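You operate a simulated robot arm through the tools that you are given. There is no shell and no other tool. Be economical: measure what you need, move in short steps, check, and stop when the job is done.

You run a simulated two-armed robot. Do the job below in one go: nothing can be reset, and whatever is moved stays where it is left.

TASK
Print the last results, shut the printer's open drawer, and file the report and its job card by result.
Fine: its job card bears the loaded program's number; leave the results page showing.

It is judged by the outcome, as a careful person would: the job done as asked, and still so three seconds after it is handed in. It fails if anything else is knocked over, pushed out of place, dropped, spilled or broken.

THE ROBOT
Two 7-joint arms with two-finger parallel grippers on one trunk, on a base that drives. Base frame: it is fixed to the floor where the robot stands at the start and does not move with it; the origin is under the middle of the robot, x ahead of it, y to its left, z up. Units: mm, rad, N and s.
The left shoulder is at the start at [50, 161, 1140], the right one opposite. With the tool pointing down near the work surface each hand reaches from about 100 to 660 mm from the robot's upright axis, wherever it stands, measured 20 degrees to its own side. Places, roughly: job card [3000, -750, 750]; load key [1800, 300, 1100]; low cabinet [-1700, -1800, 400]; report [-1750, -1750, 750]; run key [1800, 300, 1100]; save key [1800, 200, 1100]; screen down key [1700, 200, 1100]; screen up key [1700, 100, 1100]; top paper drawer [-300, -2100, 400]. Payload 3.43 kg a hand.
The tool frame of a hand sits at the grasp point between the pads (the TCP): z along the fingers, y along the line on which they close. The tips reach 30 mm beyond it. The gripper opens to 94 mm. The fingers are 28 mm wide and 10 mm thick; the gripper's body (50 by 96 mm) begins 55 mm behind the TCP.
Orientation is that of the tool frame in the base frame, as a unit quaternion [w, x, y, z]. With the fingers straight down and closing along the base's y, the tool's x points along the base's -x, its y along +y and its z along -z.

THE INTERFACE
- The arms move only by the tool servo_tool. It takes "left_increments", "right_increments" or both (then of equal length, played together; a hand with none holds still); each is a list of rows, each a list of 7 numbers: the shift along the tool's x, y, z in units of 30 mm (1.0 is 30 mm), then the turn, a rotation vector about the tool's x, y, z in units of 5 degrees (1.0 is 5 degrees), then the gripper command, from -1 (shut) to 1 (fully open), values between in proportion. In form: [[tx, ty, tz, wx, wy, wz, hand], ...]. A call has 1 to 12 rows; each row shifts and turns the commanded pose from where the row before left it, along the tool's axes as they then stand. A call with a number of a shift or a turn outside -1 to 1 is refused whole. Each row takes 0.2 s and may step no farther than 50 mm and 0.15 rad from the row before; otherwise, or with a gripper value out of range, the whole call is refused. A pose out of reach is approached as far as the arm can. The call stops where the force on the tool passes 80 N (or 10 N more than at its start, if that is more) or the arm is blocked; 0.2 s more then pass. The fingers move at their own pace (about 45 mm/s each) and stop on an object; they squeeze with about 36 N. The grip force told is the motor's: it shows also when the fingers shut on nothing. Time passes only in rows, and 0.2 s behind the last, so rows that do not move let the fingers close. It gives the time, the measured TCP pose, the force on the tool (base axes), the opening and the grip force at its end, in the units of the frame above (readings bear some noise), with the torque about the TCP (base axes, N m) and any sound that the robot's microphone picked up, and new pictures: "pictures" is both (left out), scene, wrist or none (wrist: the cameras of the hands that moved).
- Cameras (640 x 400 px; columns grow to the right, rows downward): "scene" is now at [111.2, 11.1, 1354.7]; the picture's right is [0.12, -0.99, 0.00], its down [0.28, 0.03, -0.96] and it looks along [0.95, 0.11, 0.28] (base axes); focal length 261 px, centre (320, 200). "left" rides on the left gripper at [76, -14, -103] in its tool frame; the picture's right is [0.18, 0.98, 0.00], its down [-0.75, 0.14, -0.64] and it looks along [-0.63, 0.12, 0.77] (tool axes); focal length 243 px, centre (320, 200). "right" rides on the right gripper at [76, 14, -102] in its tool frame; the picture's right is [-0.18, 0.98, 0.00], its down [-0.75, -0.14, -0.64] and it looks along [-0.63, -0.12, 0.77] (tool axes); focal length 243 px, centre (320, 200). There is no depth. A picture from a camera that has moved, and an enlarged one, comes with that camera's place and axes in the base frame and with its lens. The place of the scene camera against the robot may be out by one fixed shift of up to 18 mm in any direction.
- slide_trunk(by): slides the trunk up (or, below 0, down) by that many mm; the arms and the scene camera ride with it, the base frame stays. It gives what a move gives, with no picture.
- base_move(legs): drives the robot by 1 to 6 legs, each [ahead, left, turn to the left] in mm, mm and rad, along the robot's own axes; the way and the turn of a leg run together, so that a leg with both is an arc; at most 1500 mm and 3.142 rad a leg. The arms and the cameras ride along, it lands a little off, and it stops where it bumps. It gives what a move gives, and a new picture of the scene camera.
- aim_head(pan, tilt): turns the head with the scene camera to pan (to the left, within 1.396 rad either way) and tilt (down, from -0.506 to 1.204), counted from straight ahead of the robot. It gives what a move gives, and a new picture of the scene camera.
- zoom(camera, box): a new picture of the part [left, top, right, bottom] of that camera's present view, enlarged. The clock stands still meanwhile.
- job_done(): hands the job in; it is judged then, once.

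Go step by step. Nothing tells you exact positions but the pictures and the camera data: compare them with the known pose of the tool, close in by small moves and look again before you grip or let go. The budget is 120 turns and 260 pictures, counting those below and the enlarged ones. Unless the task says otherwise, let go and move clear before handing in.

The tools are called after "Emit:" as a command line: name --argument value ..., lists and objects as JSON in quotes. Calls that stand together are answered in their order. servo_tool: Moves the arms, as the interface text tells. Its arguments: {"type":"object","properties":{"left_increments":{"type":"array","items":{"type":"array","items":{"type":"number"}}},"right_increments":{"type":"array","items":{"type":"array","items":{"type":"number"}}},"pictures":{"type":"string","enum":["both","scene","wrist","none"]}},"required":[]} The other tools are called the same way: slide_trunk (by) slides the trunk up or down; base_move (legs) drives the base; aim_head (pan, tilt) turns the head that bears the scene camera; zoom (camera, box) takes an enlarged picture of a part of a camera's view; job_done () hands the job in.

At the start:

```text
time_s: 0.0
left_position: [300.8, 172.7, 1363.1]
left_tool_rot: [0.001, 0.0, 1.0, 0.001]
left_ft_force: [0.3, -0.4, 0.4]
left_ft_torque: [-0.04, 0.0, -0.02]
left_opening: 93.8
left_grasp_force: 0.0
right_position: [279.7, -43.3, 1310.4]
right_tool_rot: [0.0, 0.001, 1.0, 0.002]
right_ft_force: [-0.6, 0.7, -0.2]
right_ft_torque: [0.02, 0.02, 0.03]
right_opening: 93.8
right_grasp_force: 0.2
trunk travel left (down, up): [-168.0, 99.0]
robot x, y, heading: [-2.6, 2.1, -0.001]
head pan, tilt: [0.117, -0.284]
```

scene: 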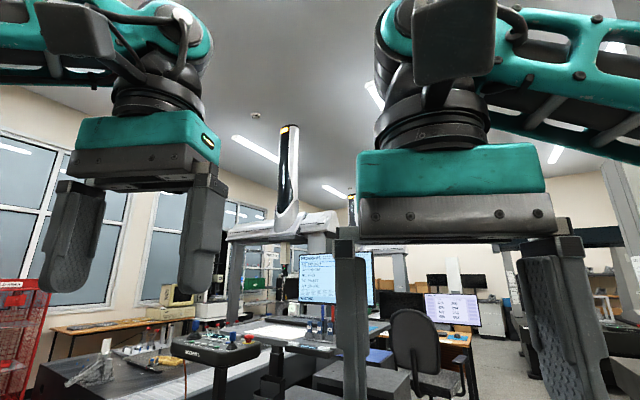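
right: 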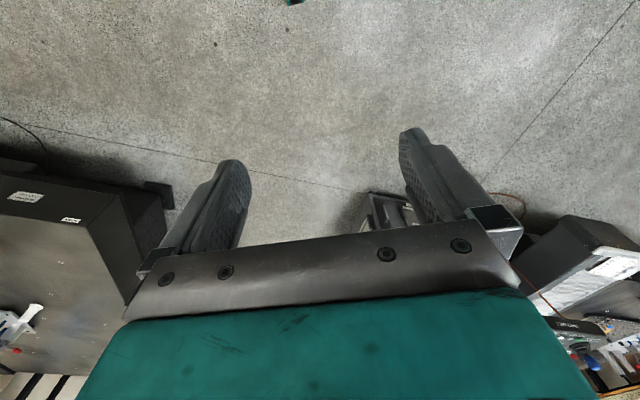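
left: 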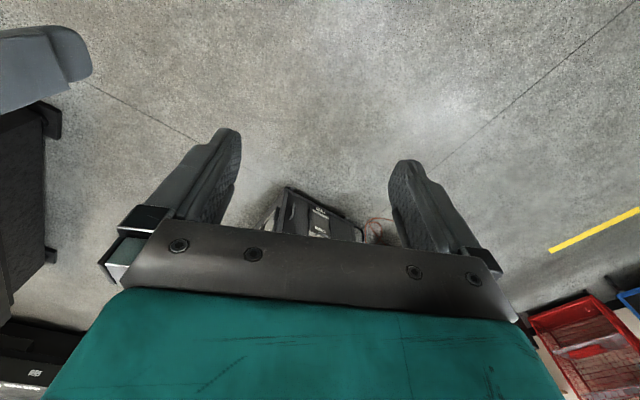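

I see a measuring machine lab with a screen ahead and another screen to the right. First I'll enlarge the screen and the area around the keys.

Emit:
zoom --camera "scene" --box '[280, 240, 390, 340]'

Emit:
zoom --camera "scene" --box '[400, 270, 500, 350]'

Emit:
zoom --camera "scene" --box '[80, 300, 300, 400]'

```text
4.00 times, centred on (335, 290) of scene
camera zoom: at [111.2, 11.1, 1354.7], right [0.12, -0.99, 0.0], down [0.28, 0.03, -0.96], along [0.95, 0.11, 0.28], focal length 1044 px, centre (260, -160)
```

zoom: 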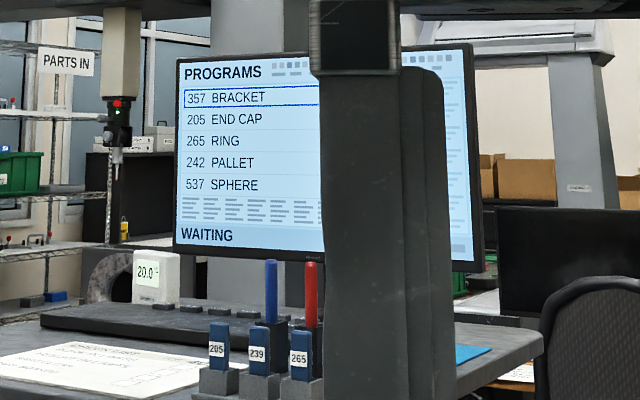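

```text
5.00 times, centred on (450, 310) of scene
camera zoom: at [111.2, 11.1, 1354.7], right [0.12, -0.99, 0.0], down [0.28, 0.03, -0.96], along [0.95, 0.11, 0.28], focal length 1304 px, centre (-330, -350)
```

zoom: 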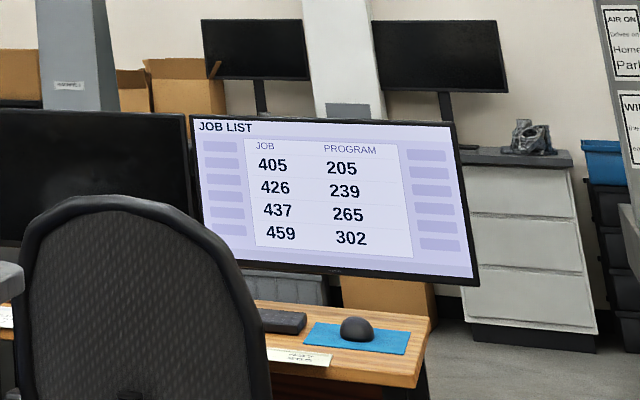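

```text
2.91 times, centred on (190, 350) of scene
camera zoom: at [111.2, 11.1, 1354.7], right [0.12, -0.99, 0.0], down [0.28, 0.03, -0.96], along [0.95, 0.11, 0.28], focal length 759 px, centre (698, -236)
```

zoom: 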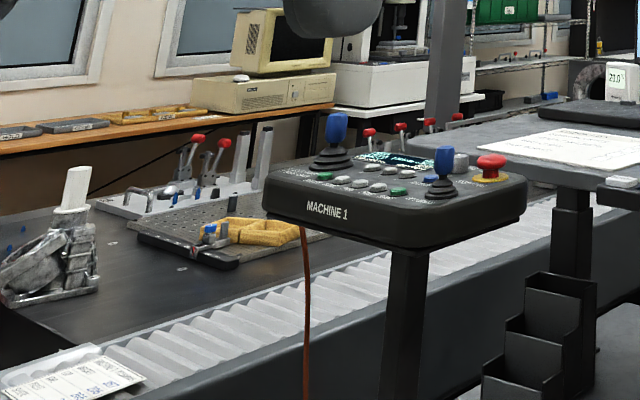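

The programs page and job list are readable. I'll look at the floor ahead and around before driving.

Emit:
aim_head --pan 0 --tilt 0.4

Emit:
aim_head --pan -1.1 --tilt 0.2

Emit:
aim_head --pan 1.1 --tilt 0.3

```text
time_s: 1.1
left_position: [300.6, 172.8, 1362.4]
left_tool_rot: [0.001, 0.0, 1.0, 0.0]
left_ft_force: [-0.5, 0.1, 0.1]
left_ft_torque: [0.01, -0.04, 0.01]
left_opening: 94.1
left_grasp_force: 0.0
right_position: [280.7, -44.1, 1309.2]
right_tool_rot: [0.0, 0.002, 1.0, 0.001]
right_ft_force: [12.8, -6.3, -8.1]
right_ft_torque: [0.57, 0.68, 0.5]
right_opening: 93.8
right_grasp_force: 0.0
trunk travel left (down, up): [-168.0, 99.0]
robot x, y, heading: [0.4, -2.0, 0.0]
head pan, tilt: [0.0, 0.4]
camera scene: at [125.4, 2.5, 1297.8], right [0.01, -1.0, 0.0], down [-0.35, 0.0, -0.94], along [0.94, 0.01, -0.35], focal length 261 px, centre (320, 200)
```

scene: 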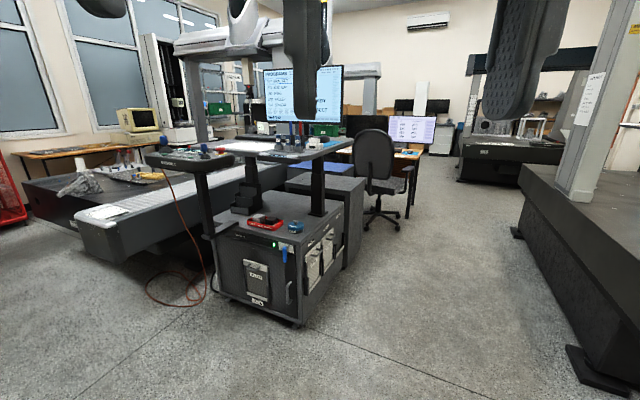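

```text
time_s: 2.4
left_position: [301.3, 172.6, 1362.4]
left_tool_rot: [0.001, 0.0, 1.0, 0.001]
left_ft_force: [0.5, -0.1, 0.4]
left_ft_torque: [-0.03, -0.03, 0.03]
left_opening: 94.0
left_grasp_force: 0.0
right_position: [280.2, -43.0, 1310.7]
right_tool_rot: [-0.001, 0.002, 1.0, 0.001]
right_ft_force: [-0.1, -0.5, 0.3]
right_ft_torque: [0.0, -0.02, 0.0]
right_opening: 94.0
right_grasp_force: 0.0
trunk travel left (down, up): [-168.0, 99.0]
robot x, y, heading: [-2.4, -0.0, -0.001]
head pan, tilt: [-1.1, 0.201]
camera scene: at [74.8, -81.1, 1312.0], right [-0.89, -0.45, 0.0], down [-0.09, 0.18, -0.98], along [0.45, -0.87, -0.2], focal length 261 px, centre (320, 200)
```

scene: 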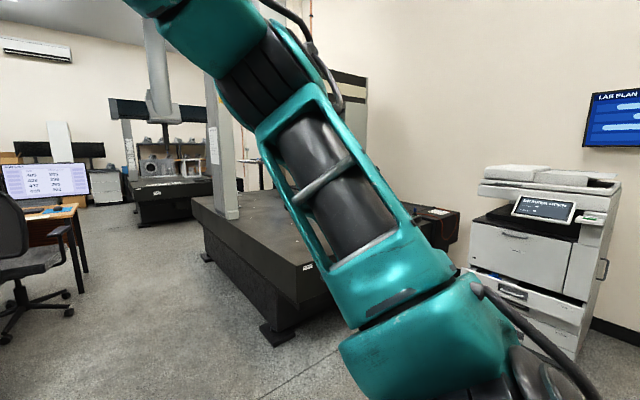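

```text
time_s: 4.5
left_position: [300.7, 171.6, 1362.2]
left_tool_rot: [0.001, -0.001, 1.0, 0.001]
left_ft_force: [0.2, 0.2, -0.2]
left_ft_torque: [0.01, -0.01, -0.01]
left_opening: 93.9
left_grasp_force: 0.1
right_position: [280.8, -43.4, 1310.9]
right_tool_rot: [0.0, 0.001, 1.0, 0.002]
right_ft_force: [1.3, -0.1, -0.3]
right_ft_torque: [0.02, 0.0, -0.01]
right_opening: 94.2
right_grasp_force: 0.0
trunk travel left (down, up): [-168.0, 99.0]
robot x, y, heading: [3.0, -2.1, 0.001]
head pan, tilt: [1.1, 0.3]
camera scene: at [74.8, 85.1, 1302.7], right [0.89, -0.45, 0.0], down [-0.13, -0.26, -0.96], along [0.43, 0.85, -0.3], focal length 261 px, centre (320, 200)
```

scene: 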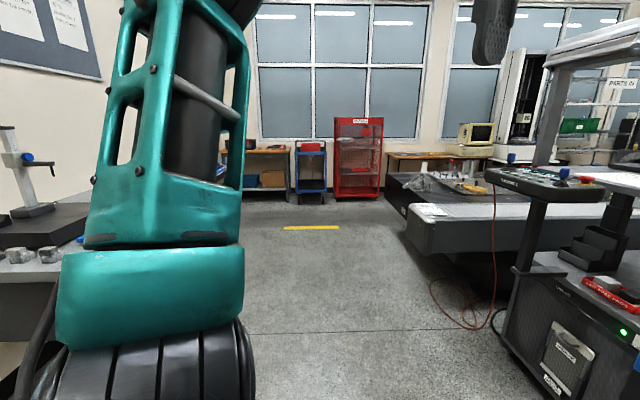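

The key panel should be near the cart's upper table. I'll aim at it and enlarge.

Emit:
aim_head --pan 0.2 --tilt 0.3

Emit:
zoom --camera "scene" --box '[180, 90, 420, 240]'

Emit:
zoom --camera "scene" --box '[260, 130, 400, 210]'

```text
time_s: 5.7
left_position: [300.9, 172.2, 1364.0]
left_tool_rot: [0.002, 0.0, 1.0, 0.0]
left_ft_force: [0.4, -0.1, -0.1]
left_ft_torque: [0.01, 0.0, -0.02]
left_opening: 94.2
left_grasp_force: 0.2
right_position: [279.4, -42.7, 1310.3]
right_tool_rot: [0.0, 0.002, 1.0, 0.002]
right_ft_force: [-0.8, -0.4, -0.2]
right_ft_torque: [0.0, 0.01, -0.01]
right_opening: 93.9
right_grasp_force: 0.1
trunk travel left (down, up): [-168.0, 99.0]
robot x, y, heading: [-0.1, -1.5, -0.0]
head pan, tilt: [0.201, 0.3]
camera scene: at [123.9, 20.6, 1302.7], right [0.2, -0.98, 0.0], down [-0.29, -0.06, -0.96], along [0.94, 0.19, -0.3], focal length 261 px, centre (320, 200)
```

scene: 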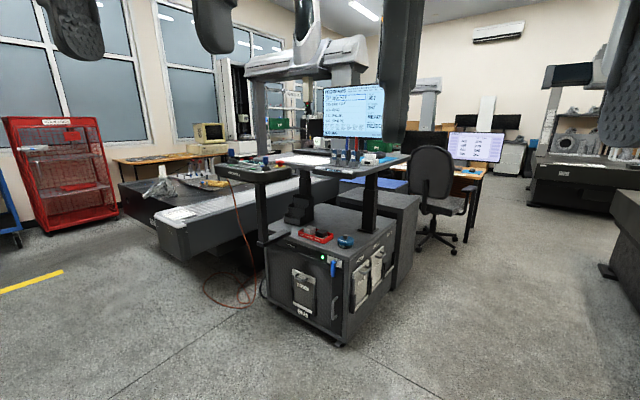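

```text
2.67 times, centred on (300, 165) of scene
camera zoom: at [123.9, 20.6, 1302.7], right [0.2, -0.98, 0.0], down [-0.29, -0.06, -0.96], along [0.94, 0.19, -0.3], focal length 696 px, centre (373, 293)
```

zoom: 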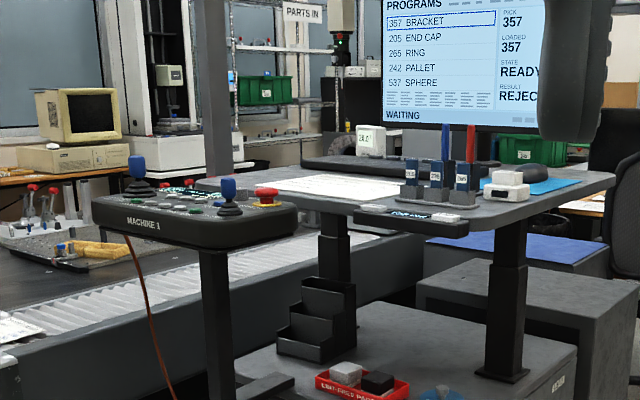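

```text
4.57 times, centred on (330, 170) of scene
camera zoom: at [123.9, 20.6, 1302.7], right [0.2, -0.98, 0.0], down [-0.29, -0.06, -0.96], along [0.94, 0.19, -0.3], focal length 1192 px, centre (274, 337)
```

zoom: 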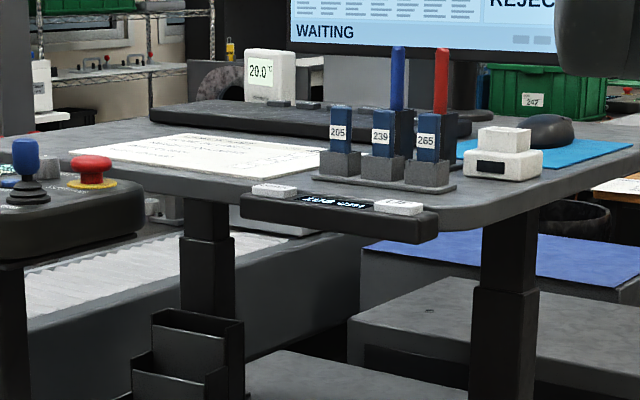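

Loaded program reads 357, result apparently REJECT. I'll drive closer to the console, facing its desk squarely.

Emit:
base_move --legs '[[650, 330, -0.4]]'

Emit:
aim_head --pan 0 --tilt 0.25

Emit:
zoom --camera "scene" --box '[200, 80, 440, 230]'

```text
time_s: 9.6
left_position: [1041.8, 217.5, 1362.7]
left_tool_rot: [0.001, 0.203, 0.979, 0.0]
left_ft_force: [-0.5, 0.1, -0.1]
left_ft_torque: [0.01, 0.02, 0.0]
left_opening: 94.1
left_grasp_force: 0.0
right_position: [937.2, 27.1, 1310.2]
right_tool_rot: [0.001, 0.204, 0.979, 0.002]
right_ft_force: [0.5, 0.9, -0.1]
right_ft_torque: [0.01, 0.03, 0.0]
right_opening: 93.9
right_grasp_force: 0.1
trunk travel left (down, up): [-168.0, 99.0]
robot x, y, heading: [698.6, 178.1, -0.41]
head pan, tilt: [0.201, 0.3]
camera scene: at [817.7, 145.3, 1302.7], right [-0.21, -0.98, 0.0], down [-0.29, 0.06, -0.96], along [0.93, -0.2, -0.3], focal length 261 px, centre (320, 200)
```

scene: 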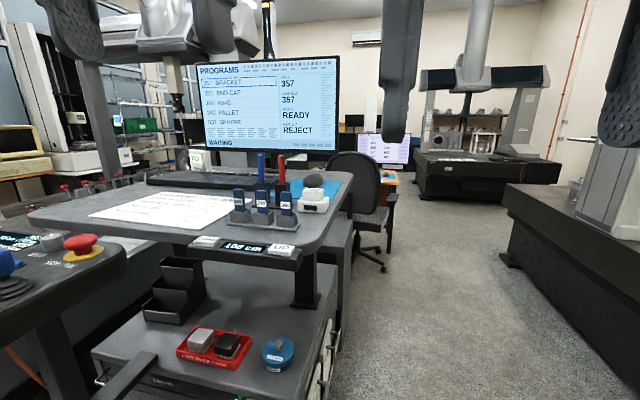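

```text
time_s: 10.3
left_position: [1041.7, 217.2, 1363.0]
left_tool_rot: [0.001, 0.202, 0.979, 0.0]
left_ft_force: [-0.7, 0.7, 0.5]
left_ft_torque: [-0.01, 0.05, -0.02]
left_opening: 93.8
left_grasp_force: 0.1
right_position: [936.7, 28.1, 1309.6]
right_tool_rot: [0.001, 0.204, 0.979, 0.002]
right_ft_force: [-0.1, 0.0, -0.5]
right_ft_torque: [-0.01, 0.01, -0.01]
right_opening: 94.0
right_grasp_force: 0.1
trunk travel left (down, up): [-168.0, 99.0]
robot x, y, heading: [696.3, 178.9, -0.409]
head pan, tilt: [0.0, 0.25]
camera scene: at [811.8, 127.6, 1307.4], right [-0.4, -0.92, 0.0], down [-0.23, 0.1, -0.97], along [0.89, -0.38, -0.25], focal length 261 px, centre (320, 200)
```

scene: 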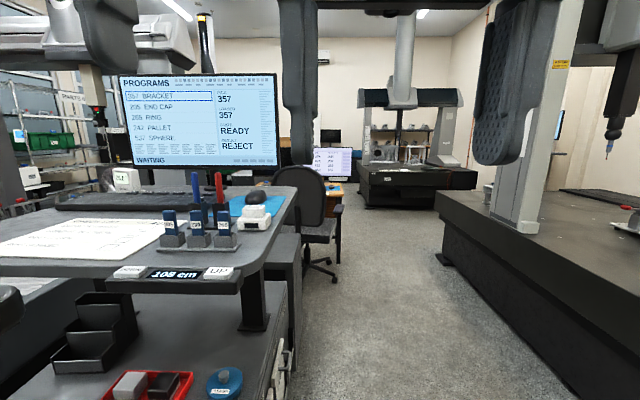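

```text
2.67 times, centred on (320, 155) of scene
camera zoom: at [811.8, 127.6, 1307.4], right [-0.4, -0.92, 0.0], down [-0.23, 0.1, -0.97], along [0.89, -0.38, -0.25], focal length 696 px, centre (320, 320)
```

zoom: 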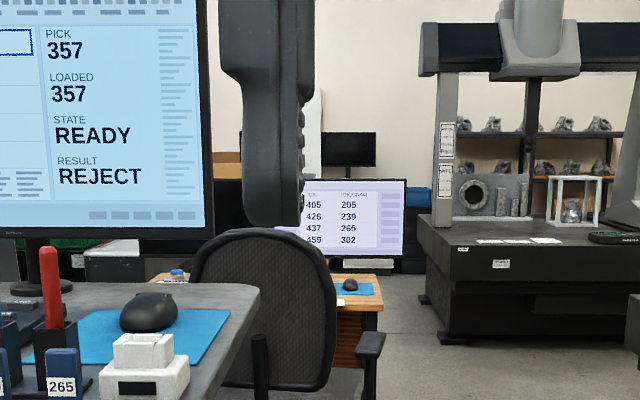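

The small tray adjusts the desk height, so I'll leave that alone. The bar below the screen should carry the keys; I'll read it, the sheet and the pendant.

Emit:
aim_head --pan 0.55 --tilt 0.35

Emit:
zoom --camera "scene" --box '[200, 110, 420, 248]'

Emit:
zoom --camera "scene" --box '[250, 130, 350, 192]'

```text
time_s: 11.3
left_position: [1041.0, 216.9, 1362.7]
left_tool_rot: [0.001, 0.203, 0.979, 0.0]
left_ft_force: [-0.5, -0.1, -0.9]
left_ft_torque: [0.01, -0.01, 0.02]
left_opening: 93.9
left_grasp_force: 0.0
right_position: [937.2, 27.4, 1309.8]
right_tool_rot: [0.001, 0.204, 0.979, 0.002]
right_ft_force: [0.9, -0.6, 0.0]
right_ft_torque: [-0.03, 0.0, -0.03]
right_opening: 94.0
right_grasp_force: 0.0
trunk travel left (down, up): [-168.0, 99.0]
robot x, y, heading: [696.9, 178.0, -0.408]
head pan, tilt: [0.55, 0.351]
camera scene: at [818.3, 177.6, 1298.0], right [0.14, -0.99, 0.0], down [-0.34, -0.05, -0.94], along [0.93, 0.13, -0.34], focal length 261 px, centre (320, 200)
```

scene: 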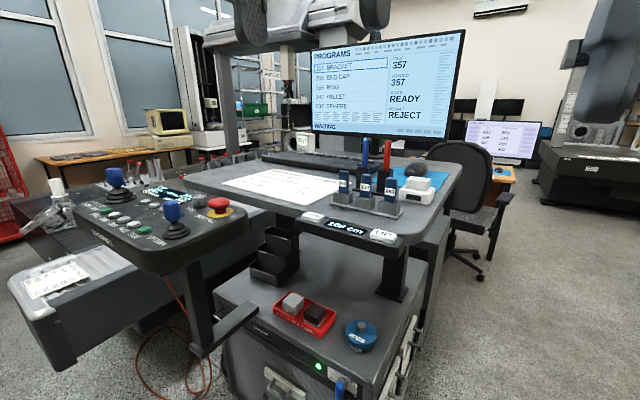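

```text
2.90 times, centred on (310, 179) of scene
camera zoom: at [818.3, 177.6, 1298.0], right [0.14, -0.99, 0.0], down [-0.34, -0.05, -0.94], along [0.93, 0.13, -0.34], focal length 756 px, centre (349, 261)
```

zoom: 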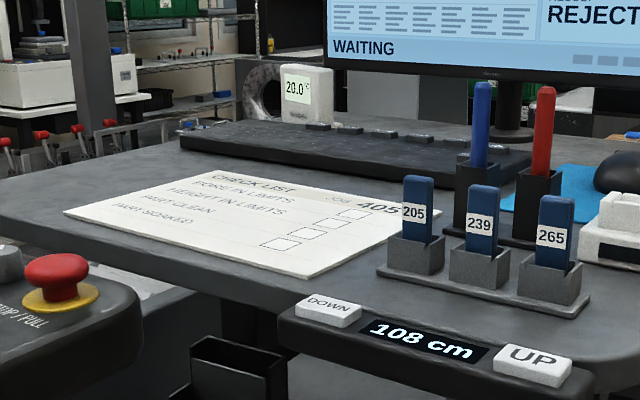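

```text
6.40 times, centred on (300, 161) of scene
camera zoom: at [818.3, 177.6, 1298.0], right [0.14, -0.99, 0.0], down [-0.34, -0.05, -0.94], along [0.93, 0.13, -0.34], focal length 1670 px, centre (448, 450)
```

zoom: 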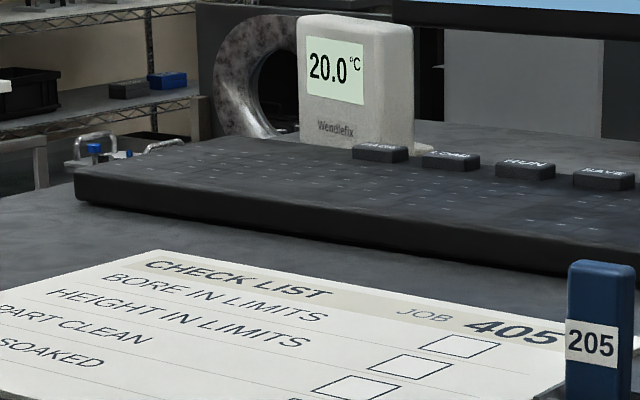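

The keyboard under the screen has raised keys at its back edge. I'll raise the trunk and drive nearer to read them.

Emit:
slide_trunk --by 95

Emit:
base_move --legs '[[150, 200, 0]]'

Emit:
aim_head --pan 0.3 --tilt 0.5

Emit:
zoom --camera "scene" --box '[240, 80, 400, 180]'

```text
time_s: 12.6
left_position: [1041.0, 217.4, 1457.6]
left_tool_rot: [0.001, 0.202, 0.979, 0.0]
left_ft_force: [-0.4, -0.4, -0.4]
left_ft_torque: [0.01, -0.01, -0.01]
left_opening: 93.9
left_grasp_force: 0.0
right_position: [936.8, 26.3, 1405.6]
right_tool_rot: [0.001, 0.203, 0.979, 0.001]
right_ft_force: [0.1, 0.2, -0.2]
right_ft_torque: [0.03, 0.01, 0.04]
right_opening: 93.9
right_grasp_force: 0.1
trunk travel left (down, up): [-263.0, 4.0]
robot x, y, heading: [700.0, 175.4, -0.41]
head pan, tilt: [0.55, 0.351]
```

```text
time_s: 14.4
left_position: [1257.6, 340.7, 1457.8]
left_tool_rot: [0.001, 0.202, 0.979, 0.0]
left_ft_force: [0.1, 1.2, 0.7]
left_ft_torque: [-0.03, 0.02, 0.01]
left_opening: 93.8
left_grasp_force: 0.0
right_position: [1153.3, 150.4, 1406.1]
right_tool_rot: [0.001, 0.204, 0.979, 0.0]
right_ft_force: [-0.4, -0.5, -0.1]
right_ft_torque: [-0.01, 0.01, -0.03]
right_opening: 94.1
right_grasp_force: 0.0
trunk travel left (down, up): [-263.0, 4.0]
robot x, y, heading: [911.9, 296.5, -0.407]
head pan, tilt: [0.55, 0.351]
camera scene: at [1034.8, 300.6, 1393.0], right [0.14, -0.99, 0.0], down [-0.34, -0.05, -0.94], along [0.93, 0.13, -0.34], focal length 261 px, centre (320, 200)
```

scene: 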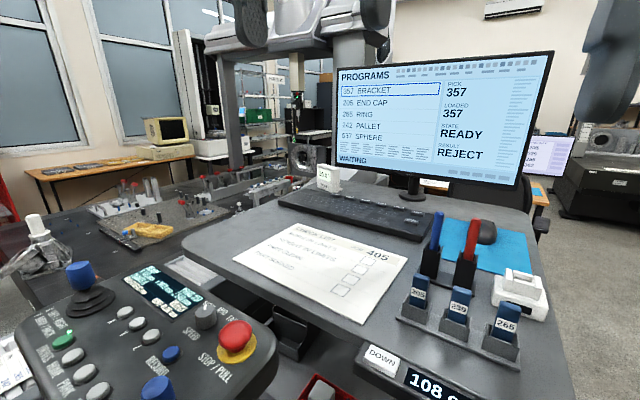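

```text
time_s: 15.2
left_position: [1256.4, 340.1, 1457.7]
left_tool_rot: [0.001, 0.201, 0.979, 0.0]
left_ft_force: [-0.1, -0.2, 1.1]
left_ft_torque: [-0.01, -0.02, 0.01]
left_opening: 94.1
left_grasp_force: 0.0
right_position: [1152.8, 149.6, 1405.9]
right_tool_rot: [0.001, 0.203, 0.979, 0.001]
right_ft_force: [0.2, -4.6, -1.9]
right_ft_torque: [0.34, -0.22, 0.3]
right_opening: 94.2
right_grasp_force: 0.0
trunk travel left (down, up): [-263.0, 4.0]
robot x, y, heading: [911.9, 300.4, -0.408]
head pan, tilt: [0.3, 0.499]
camera scene: at [1032.6, 278.2, 1379.8], right [-0.1, -1.0, 0.0], down [-0.47, 0.05, -0.88], along [0.88, -0.09, -0.47], focal length 261 px, centre (320, 200)
```

scene: 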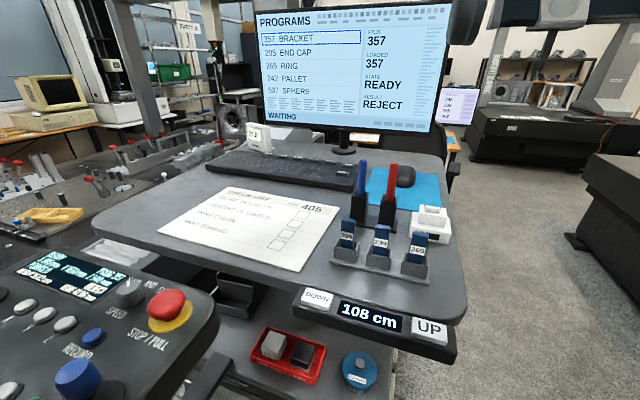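

```text
4.00 times, centred on (320, 130) of scene
camera zoom: at [1032.6, 278.2, 1379.8], right [-0.1, -1.0, 0.0], down [-0.47, 0.05, -0.88], along [0.88, -0.09, -0.47], focal length 1044 px, centre (320, 480)
```

zoom: 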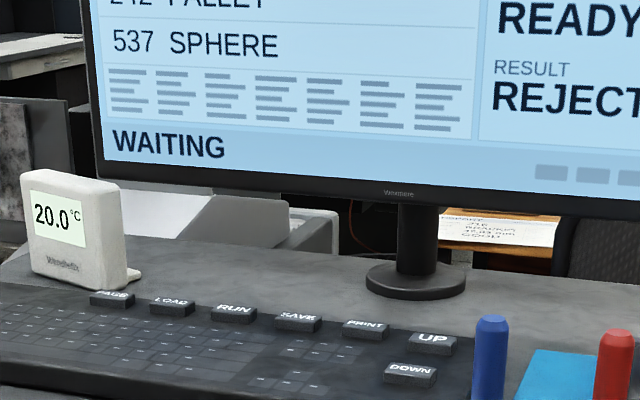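

Keys are PAGE, LOAD, RUN, SAVE, PRINT, UP, DOWN. I'll look down to see the clearance before closing in.

Emit:
aim_head --pan 0.3 --tilt 1.2

```text
time_s: 16.3
left_position: [1258.0, 339.4, 1457.9]
left_tool_rot: [0.0, 0.202, 0.979, 0.0]
left_ft_force: [-0.8, 0.4, 0.7]
left_ft_torque: [0.04, 0.01, 0.04]
left_opening: 94.1
left_grasp_force: 0.0
right_position: [1153.8, 149.1, 1403.8]
right_tool_rot: [-0.002, 0.206, 0.979, -0.001]
right_ft_force: [16.9, -12.6, -32.6]
right_ft_torque: [-0.72, 0.93, -0.44]
right_opening: 93.9
right_grasp_force: 0.2
trunk travel left (down, up): [-263.0, 4.0]
robot x, y, heading: [915.9, 300.8, -0.405]
head pan, tilt: [0.3, 1.201]
camera scene: at [1019.6, 279.7, 1348.7], right [-0.1, -1.0, 0.0], down [-0.75, 0.07, -0.65], along [0.65, -0.06, -0.76], focal length 261 px, centre (320, 200)
```

scene: 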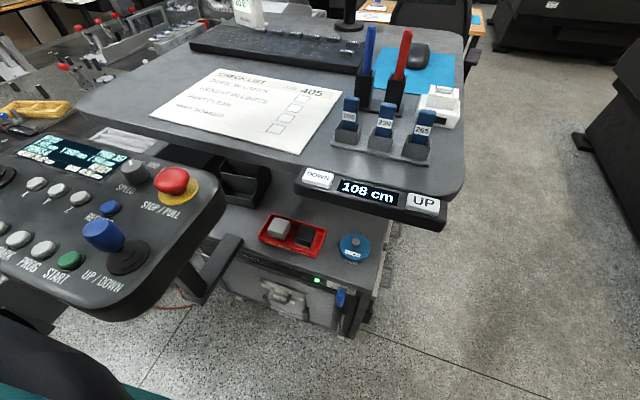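

The head's tilt seems to touch the right arm (force spike), so I'll move the right hand aside and tilt up again. Then I'll close in a little and prepare the left hand shut and pitched 30° forward.

Emit:
aim_head --pan 0.3 --tilt 0.5

Emit:
servo_tool --right_increments '[[0, -1, 0, 0, 0, 0, 1], [0, -1, 0, 0, 0, 0, 1], [0, -1, 0, 0, 0, 0, 1], [0, -1, 0, 0, 0, 0, 1], [0, -1, 0, 0, 0, 0, 1]]' --left_increments '[[0, 0, 0, 0, -1, 0, -1], [0, 0, 0, 0, -1, 0, -1], [0, 0, 0, 0, -1, 0, -1], [0, 0, 0, 0, -1, 0, -1], [0, 0, 0, 0, -1, 0, -1]]' --pictures "none"

Emit:
base_move --legs '[[110, 0, 0]]'

```text
time_s: 17.3
left_position: [1257.9, 340.1, 1458.1]
left_tool_rot: [0.001, 0.202, 0.979, 0.0]
left_ft_force: [0.7, -0.2, -0.1]
left_ft_torque: [-0.03, 0.03, 0.01]
left_opening: 93.9
left_grasp_force: 0.0
right_position: [1152.9, 150.0, 1407.8]
right_tool_rot: [0.001, 0.203, 0.979, 0.002]
right_ft_force: [-1.8, -4.9, 0.9]
right_ft_torque: [0.6, -0.12, 0.48]
right_opening: 94.2
right_grasp_force: 0.0
trunk travel left (down, up): [-263.0, 4.0]
robot x, y, heading: [914.1, 301.1, -0.407]
head pan, tilt: [0.3, 0.499]
camera scene: at [1032.4, 278.5, 1378.5], right [-0.1, -1.0, 0.0], down [-0.48, 0.05, -0.87], along [0.87, -0.08, -0.49], focal length 261 px, centre (320, 200)
```

scene: 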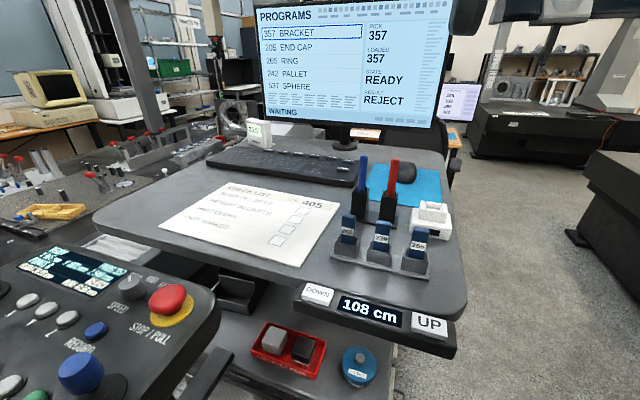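

```text
time_s: 18.5
left_position: [1256.9, 338.6, 1457.8]
left_tool_rot: [0.214, 0.197, 0.956, -0.044]
left_ft_force: [-0.3, -0.4, -0.6]
left_ft_torque: [-0.01, 0.01, -0.04]
left_opening: 0.1
left_grasp_force: 10.8
right_position: [1092.5, 15.8, 1405.6]
right_tool_rot: [0.002, 0.202, 0.979, 0.001]
right_ft_force: [-0.2, 0.1, -0.5]
right_ft_torque: [0.02, -0.01, 0.02]
right_opening: 93.7
right_grasp_force: 0.1
trunk travel left (down, up): [-263.0, 4.0]
robot x, y, heading: [912.2, 303.4, -0.408]
head pan, tilt: [0.3, 0.499]
```

```text
time_s: 19.6
left_position: [1309.9, 316.2, 1457.3]
left_tool_rot: [0.211, 0.196, 0.957, -0.043]
left_ft_force: [-1.1, 0.8, -0.2]
left_ft_torque: [-0.04, -0.05, 0.02]
left_opening: 0.0
left_grasp_force: 32.9
right_position: [1144.6, -7.9, 1403.7]
right_tool_rot: [0.0, 0.204, 0.979, 0.001]
right_ft_force: [-1.0, 0.8, 0.5]
right_ft_torque: [0.02, -0.04, 0.02]
right_opening: 93.7
right_grasp_force: 0.0
trunk travel left (down, up): [-263.0, 4.0]
robot x, y, heading: [968.8, 275.0, -0.406]
head pan, tilt: [0.3, 0.499]
stopped in leg 1: the robot was blocked; the commanded pose is now the measured one
camera scene: at [1084.1, 254.8, 1379.6], right [-0.11, -0.99, 0.0], down [-0.47, 0.05, -0.88], along [0.87, -0.09, -0.48], focal length 261 px, centre (320, 200)
```

scene: 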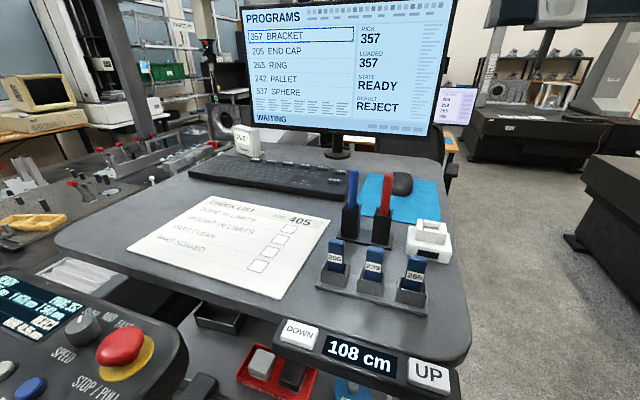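

The base bumped something low; nothing seems moved. I'll back off slightly, tilt the hand to 45°, and take a fresh look at the keys.

Emit:
base_move --legs '[[-15, 0, 0]]'

Emit:
zoom --camera "scene" --box '[200, 120, 400, 245]'

Emit:
servo_tool --left_increments '[[0, 0, 0, 0, -1, 0, -1], [0, 0, 0, 0, -1, 0, -1], [0, 0, 0, 0, -1, 0, -1], [0, 0, 0, 0, -1, 0, -1]]' --pictures "wrist"

```text
time_s: 20.4
left_position: [1300.0, 320.7, 1455.4]
left_tool_rot: [0.209, 0.196, 0.957, -0.043]
left_ft_force: [0.7, -0.3, 0.7]
left_ft_torque: [-0.05, -0.05, 0.0]
left_opening: 0.0
left_grasp_force: 33.3
right_position: [1133.2, -1.8, 1403.4]
right_tool_rot: [-0.002, 0.205, 0.979, 0.001]
right_ft_force: [0.2, -0.6, 0.0]
right_ft_torque: [-0.01, 0.02, 0.03]
right_opening: 94.1
right_grasp_force: 0.0
trunk travel left (down, up): [-263.0, 4.0]
robot x, y, heading: [952.5, 282.6, -0.402]
head pan, tilt: [0.3, 0.499]
camera scene: at [1073.0, 259.6, 1379.2], right [-0.11, -0.99, 0.0], down [-0.48, 0.05, -0.88], along [0.87, -0.09, -0.48], focal length 261 px, centre (320, 200)
```

scene: 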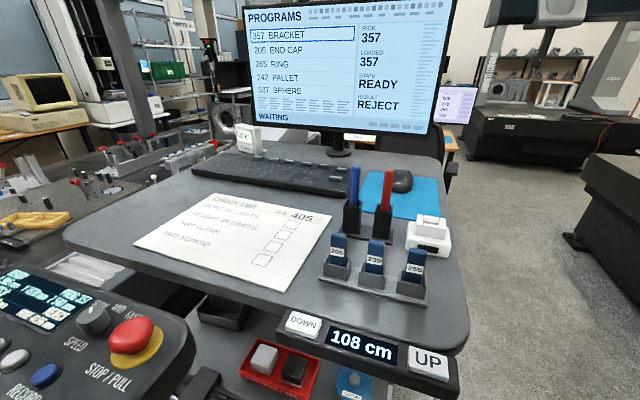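

```text
3.20 times, centred on (300, 182) of scene
camera zoom: at [1073.0, 259.6, 1379.2], right [-0.11, -0.99, 0.0], down [-0.48, 0.05, -0.88], along [0.87, -0.09, -0.48], focal length 835 px, centre (384, 256)
```

zoom: 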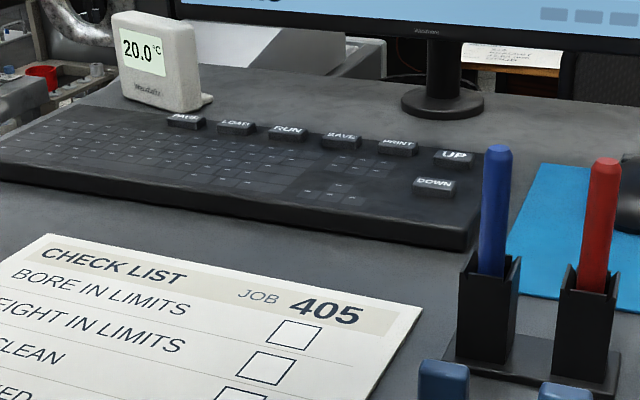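

```text
time_s: 21.4
left_position: [1299.2, 320.5, 1455.7]
left_tool_rot: [0.373, 0.186, 0.906, -0.077]
left_ft_force: [-0.3, 0.4, 0.7]
left_ft_torque: [0.01, 0.04, 0.01]
left_opening: 0.0
left_grasp_force: 32.4
right_position: [1134.4, -2.4, 1402.9]
right_tool_rot: [-0.002, 0.204, 0.979, 0.002]
right_ft_force: [0.3, 0.3, 0.3]
right_ft_torque: [0.03, 0.0, -0.04]
right_opening: 94.0
right_grasp_force: 0.0
trunk travel left (down, up): [-263.0, 4.0]
robot x, y, heading: [952.2, 282.1, -0.409]
head pan, tilt: [0.3, 0.499]
camera left: at [1177.2, 357.6, 1475.5], right [0.27, 0.96, -0.13], down [0.13, 0.1, 0.99], along [0.96, -0.28, -0.1], focal length 243 px, centre (320, 200)
```

left: 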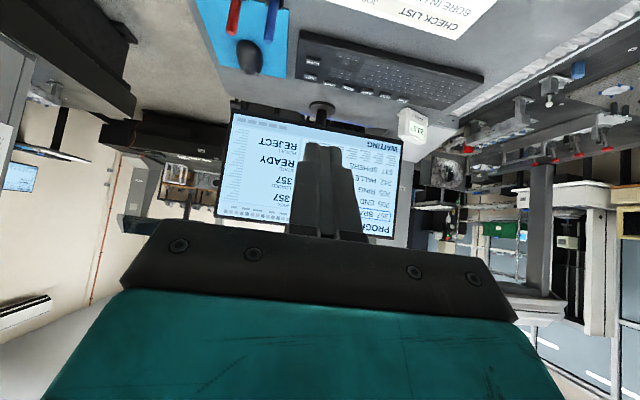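

I'll enlarge the wrist view to triangulate the keys.

Emit:
zoom --camera "left" --box '[280, 20, 440, 120]'

```text
4.00 times, centred on (360, 70) of left
camera zoom: at [1177.2, 357.6, 1475.5], right [0.27, 0.96, -0.13], down [0.13, 0.1, 0.99], along [0.96, -0.28, -0.1], focal length 970 px, centre (160, 720)
```

zoom: 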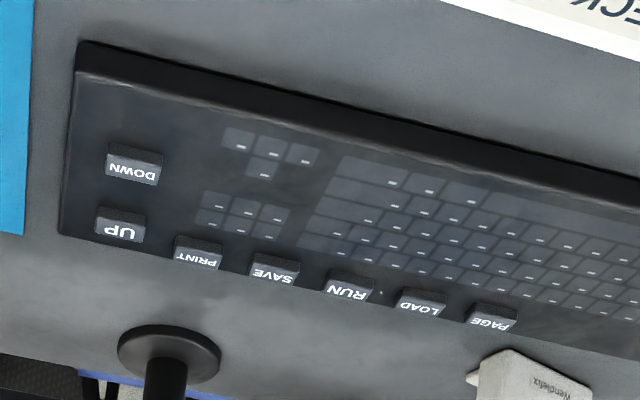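

Triangulation gives PAGE at about (1825, 362, 1118) and PRINT at (1737, 178, 1118). I'll carry the left hand forward above PAGE.

Emit:
servo_tool --left_increments '[[-0.975, 0.75, 0.975, 0, 0, 0, -1], [-0.975, 0.75, 0.975, 0, 0, 0, -1], [-0.975, 0.75, 0.975, 0, 0, 0, -1], [-0.975, 0.75, 0.975, 0, 0, 0, -1], [-0.975, 0.75, 0.975, 0, 0, 0, -1], [-0.975, 0.75, 0.975, 0, 0, 0, -1], [-0.975, 0.75, 0.975, 0, 0, 0, -1], [-0.975, 0.75, 0.975, 0, 0, 0, -1], [-0.975, 0.75, 0.975, 0, 0, 0, -1], [-0.975, 0.75, 0.975, 0, 0, 0, -1], [-0.975, 0.75, 0.975, 0, 0, 0, -1]]' --pictures "none"

Emit:
servo_tool --left_increments '[[1, 0, 1, 0, 0, 0, -1], [1, 0, 1, 0, 0, 0, -1], [1, 0, 1, 0, 0, 0, -1], [0.8, 0, 0.8, 0, 0, 0, -1], [0.5, 0, 0.5, 0, 0, 0, -1], [0, 0, 0, 0, 0, 0, -1]]' --pictures "both"

```text
time_s: 23.8
left_position: [1660.7, 357.0, 1455.0]
left_tool_rot: [0.373, 0.185, 0.906, -0.076]
left_ft_force: [0.0, -0.5, 0.5]
left_ft_torque: [0.01, -0.01, 0.01]
left_opening: 0.0
left_grasp_force: 33.0
left hand out of reach, approached as far as the arm can: row 8, 9, 10, 11
right_position: [1132.8, -2.0, 1403.8]
right_tool_rot: [-0.002, 0.205, 0.979, 0.002]
right_ft_force: [0.4, -0.6, -0.7]
right_ft_torque: [-0.03, 0.01, 0.03]
right_opening: 94.3
right_grasp_force: 0.0
trunk travel left (down, up): [-263.0, 4.0]
robot x, y, heading: [951.3, 284.1, -0.409]
head pan, tilt: [0.3, 0.499]
```

```text
time_s: 25.2
left_position: [1660.3, 357.5, 1273.5]
left_tool_rot: [0.373, 0.185, 0.906, -0.076]
left_ft_force: [-0.9, 0.5, -0.4]
left_ft_torque: [0.01, -0.01, 0.02]
left_opening: 0.2
left_grasp_force: 32.5
right_position: [1133.6, -1.7, 1403.4]
right_tool_rot: [-0.002, 0.204, 0.979, 0.001]
right_ft_force: [0.6, 0.4, 0.3]
right_ft_torque: [0.0, 0.01, 0.0]
right_opening: 94.1
right_grasp_force: 0.1
trunk travel left (down, up): [-263.0, 4.0]
robot x, y, heading: [957.5, 279.3, -0.409]
head pan, tilt: [0.3, 0.499]
camera scene: at [1072.8, 259.5, 1379.3], right [-0.11, -0.99, 0.0], down [-0.48, 0.05, -0.88], along [0.87, -0.09, -0.48], focal length 261 px, centre (320, 200)
camera left: at [1538.5, 392.6, 1292.7], right [0.27, 0.96, -0.13], down [0.13, 0.1, 0.99], along [0.96, -0.28, -0.1], focal length 243 px, centre (320, 200)
```

scene: 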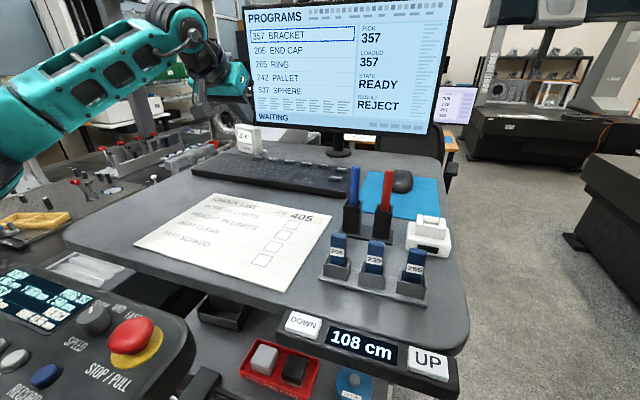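
left: 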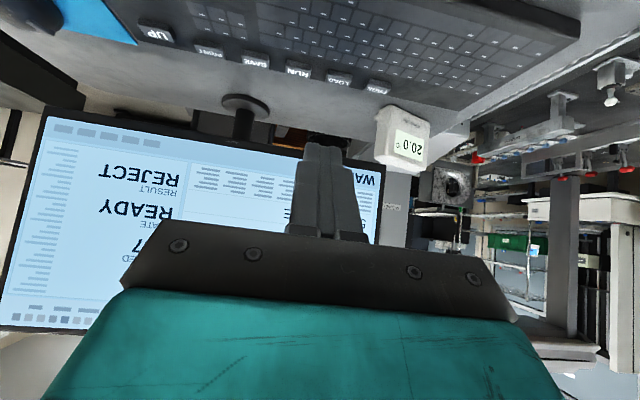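

The arm hit its reach limit; pitching the hand further (60°) and going lower brings the wrist back level with the shoulder. I'll try that and go forward.

Emit:
servo_tool --left_increments '[[0, 0, 0, 0, -1, 0, -1], [0, 0, 0, 0, -1, 0, -1], [0, 0, 0, 0, -1, 0, -1], [-0.5, 0.8, 0.866, 0, 0, 0, -1], [-0.5, 0.7, 0.866, 0, 0, 0, -1], [-0.5, 0.5, 0.866, 0, 0, 0, -1], [-0.5, 0.3, 0.866, 0, 0, 0, -1], [0, 0, 0, 0, 0, 0, -1]]' --pictures "wrist"

```text
time_s: 27.0
left_position: [1777.2, 374.6, 1274.8]
left_tool_rot: [0.488, 0.175, 0.85, -0.1]
left_ft_force: [0.4, -0.2, 0.5]
left_ft_torque: [-0.02, -0.02, 0.03]
left_opening: 0.1
left_grasp_force: 32.7
left hand out of reach, approached as far as the arm can: row 7
right_position: [1134.2, -2.0, 1404.0]
right_tool_rot: [-0.002, 0.204, 0.979, 0.001]
right_ft_force: [0.4, 0.1, 0.3]
right_ft_torque: [-0.01, 0.02, 0.03]
right_opening: 94.1
right_grasp_force: 0.1
trunk travel left (down, up): [-263.0, 4.0]
robot x, y, heading: [956.5, 281.8, -0.406]
head pan, tilt: [0.3, 0.499]
camera left: at [1654.5, 409.9, 1260.4], right [0.3, 0.94, -0.16], down [-0.11, 0.2, 0.97], along [0.95, -0.28, 0.16], focal length 243 px, centre (320, 200)
```

left: 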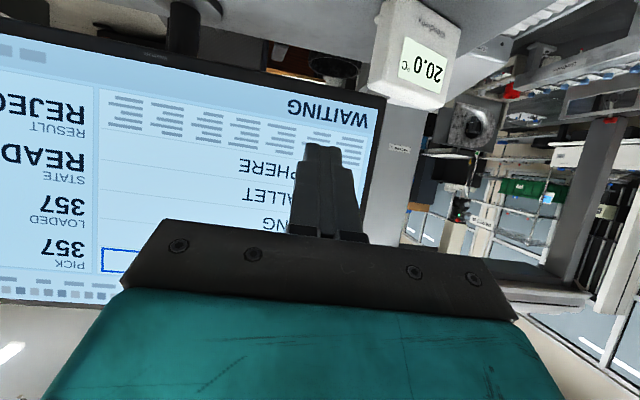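

Reach is just about there. I'll lower to about 45 mm above the keys and then move forward to the PAGE position.

Emit:
servo_tool --left_increments '[[0.866, 0, 0.5, 0, 0, 0, -1], [0.866, 0, 0.5, 0, 0, 0, -1], [0.7, 0, 0.4, 0, 0, 0, -1], [-0.5, 0.3, 0.866, 0, 0, 0, -1], [0, 0, 0, 0, 0, 0, -1]]' --pictures "both"

Emit:
zoom --camera "scene" --box '[200, 110, 360, 210]'

```text
time_s: 28.2
left_position: [1795.3, 373.7, 1190.3]
left_tool_rot: [0.489, 0.173, 0.849, -0.1]
left_ft_force: [0.6, -0.1, -0.4]
left_ft_torque: [0.01, -0.01, 0.0]
left_opening: 0.0
left_grasp_force: 32.8
left hand out of reach, approached as far as the arm can: row 4
right_position: [1135.1, -1.0, 1403.5]
right_tool_rot: [-0.003, 0.205, 0.979, 0.001]
right_ft_force: [-0.4, 0.1, 0.4]
right_ft_torque: [0.03, 0.0, 0.03]
right_opening: 94.1
right_grasp_force: 0.0
trunk travel left (down, up): [-263.0, 4.0]
robot x, y, heading: [954.2, 283.4, -0.412]
head pan, tilt: [0.3, 0.499]
camera scene: at [1073.0, 260.0, 1379.3], right [-0.11, -0.99, 0.0], down [-0.48, 0.05, -0.88], along [0.87, -0.09, -0.48], focal length 261 px, centre (320, 200)
camera left: at [1673.8, 410.2, 1175.6], right [0.3, 0.94, -0.16], down [-0.11, 0.2, 0.97], along [0.95, -0.28, 0.16], focal length 243 px, centre (320, 200)
```

scene: 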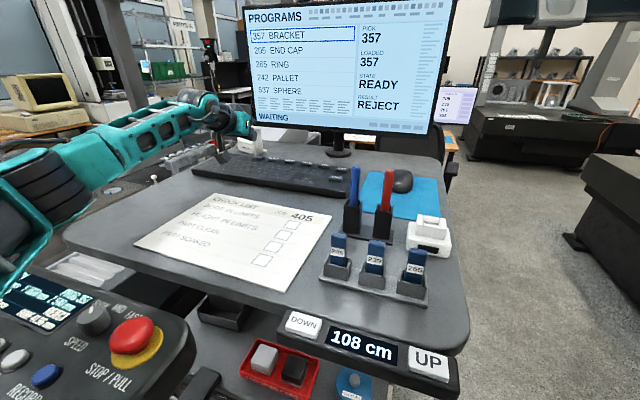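
left: 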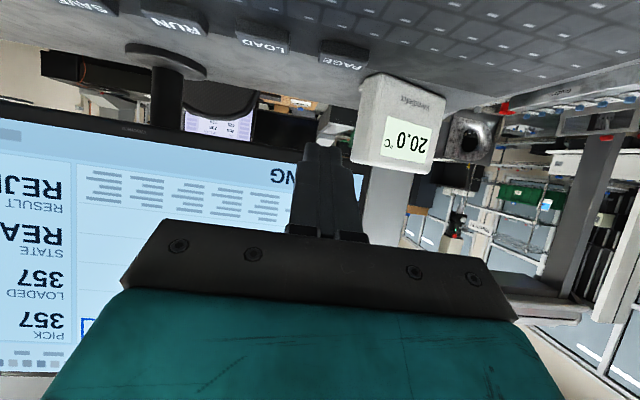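

```text
4.00 times, centred on (280, 160) of scene
camera zoom: at [1073.0, 260.0, 1379.3], right [-0.11, -0.99, 0.0], down [-0.48, 0.05, -0.88], along [0.87, -0.09, -0.48], focal length 1044 px, centre (480, 360)
```

zoom: 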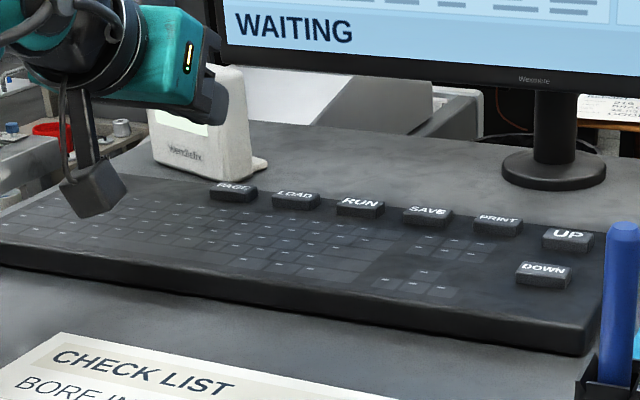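

The wrist camera hangs below the hand and would touch the keyboard. I'll lift a little and roll the hand 180° so the camera is on top.

Emit:
servo_tool --left_increments '[[-0.866, 0, -0.5, 0, 0, 0, -1], [-0.866, 0, -0.5, 0, 0, 0, -1], [0.25, 0, -0.8, 0, 0, 0, -1], [0, 0, 0, 0, 0, 1, -1], [0, 0, 0, 0, 0, 1, -1], [0, 0, 0, 0, 0, 1, -1], [0, 0, 0, 0, 0, 1, -1], [0, 0, 0, 0, 0, 1, -1], [0, 0, 0, 0, 0, 1, -1], [0, 0, 0, 0, 0, 1, -1], [0, 0, 0, 0, 0, 1, -1], [0, 0, 0, 0, 0, 1, -1]]' --pictures "none"

Emit:
servo_tool --left_increments '[[0, 0, 0, 0, 0, 1, -1], [0, 0, 0, 0, 0, 1, -1], [0, 0, 0, 0, 0, 1, -1], [0, 0, 0, 0, 0, 1, -1], [0, 0, 0, 0, 0, 1, -1], [0, 0, 0, 0, 0, 1, -1], [0, 0, 0, 0, 0, 1, -1], [0, 0, 0, 0, 0, 1, -1], [0, 0, 0, 0, 0, 1, -1], [0, 0, 0, 0, 0, 1, -1], [0, 0, 0, 0, 0, 1, -1], [0, 0, 0, 0, 0, 1, -1]]' --pictures "none"

Emit:
servo_tool --left_increments '[[0, 0, 0, 0, 0, 1, -1], [0, 0, 0, 0, 0, 1, -1], [0, 0, 0, 0, 0, 1, -1], [0, 0, 0, 0, 0, 1, -1], [0, 0, 0, 0, 0, 1, -1], [0, 0, 0, 0, 0, 1, -1], [0, 0, 0, 0, 0, 1, -1], [0, 0, 0, 0, 0, 1, -1], [0, 0, 0, 0, 0, 1, -1], [0, 0, 0, 0, 0, 1, -1], [0, 0, 0, 0, 0, 1, -1], [0, 0, 0, 0, 0, 1, -1]]' --pictures "wrist"

```text
time_s: 30.8
left_position: [1774.4, 381.8, 1235.3]
left_tool_rot: [0.495, 0.228, 0.836, -0.068]
left_ft_force: [0.7, 0.8, 0.1]
left_ft_torque: [-0.02, 0.0, 0.03]
left_opening: 0.0
left_grasp_force: 33.0
left hand out of reach, approached as far as the arm can: row 2, 6, 7, 8, 9, 10, 11, 12
right_position: [1133.6, -2.4, 1403.0]
right_tool_rot: [-0.002, 0.204, 0.979, 0.002]
right_ft_force: [-1.2, -0.4, -0.5]
right_ft_torque: [-0.01, 0.04, 0.03]
right_opening: 93.8
right_grasp_force: 0.0
trunk travel left (down, up): [-263.0, 4.0]
robot x, y, heading: [952.8, 284.2, -0.407]
head pan, tilt: [0.3, 0.499]
```

```text
time_s: 33.4
left_position: [1707.9, 426.7, 1248.3]
left_tool_rot: [0.505, 0.313, 0.804, -0.017]
left_ft_force: [0.4, -0.2, -0.3]
left_ft_torque: [-0.02, -0.02, 0.02]
left_opening: 0.0
left_grasp_force: 33.2
left hand out of reach, approached as far as the arm can: row 1, 2, 3, 4, 5, 6, 7, 8, 9, 10, 11, 12
right_position: [1133.6, -0.4, 1403.8]
right_tool_rot: [-0.001, 0.205, 0.979, 0.002]
right_ft_force: [-0.1, 0.3, 0.9]
right_ft_torque: [-0.01, -0.03, -0.03]
right_opening: 94.0
right_grasp_force: 0.1
trunk travel left (down, up): [-263.0, 4.0]
robot x, y, heading: [953.4, 283.7, -0.409]
head pan, tilt: [0.3, 0.499]
```

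```text
time_s: 36.0
left_position: [1677.2, 430.9, 1251.1]
left_tool_rot: [0.504, 0.365, 0.782, 0.015]
left_ft_force: [1.1, 0.6, 0.0]
left_ft_torque: [0.0, 0.0, -0.02]
left_opening: 0.1
left_grasp_force: 32.6
left hand out of reach, approached as far as the arm can: row 1, 2, 3, 4, 5, 6, 7, 8, 9, 10, 11, 12
right_position: [1135.0, -1.8, 1403.3]
right_tool_rot: [-0.002, 0.204, 0.979, 0.001]
right_ft_force: [-0.3, 1.0, -0.1]
right_ft_torque: [0.04, -0.03, -0.02]
right_opening: 94.0
right_grasp_force: 0.1
trunk travel left (down, up): [-263.0, 4.0]
robot x, y, heading: [953.6, 286.9, -0.411]
head pan, tilt: [0.3, 0.499]
camera left: at [1569.8, 499.5, 1237.5], right [0.5, 0.83, 0.24], down [-0.27, -0.12, 0.96], along [0.82, -0.55, 0.16], focal length 243 px, centre (320, 200)
```

left: 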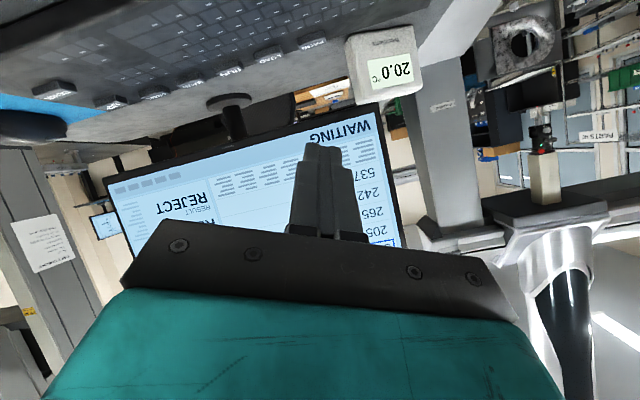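

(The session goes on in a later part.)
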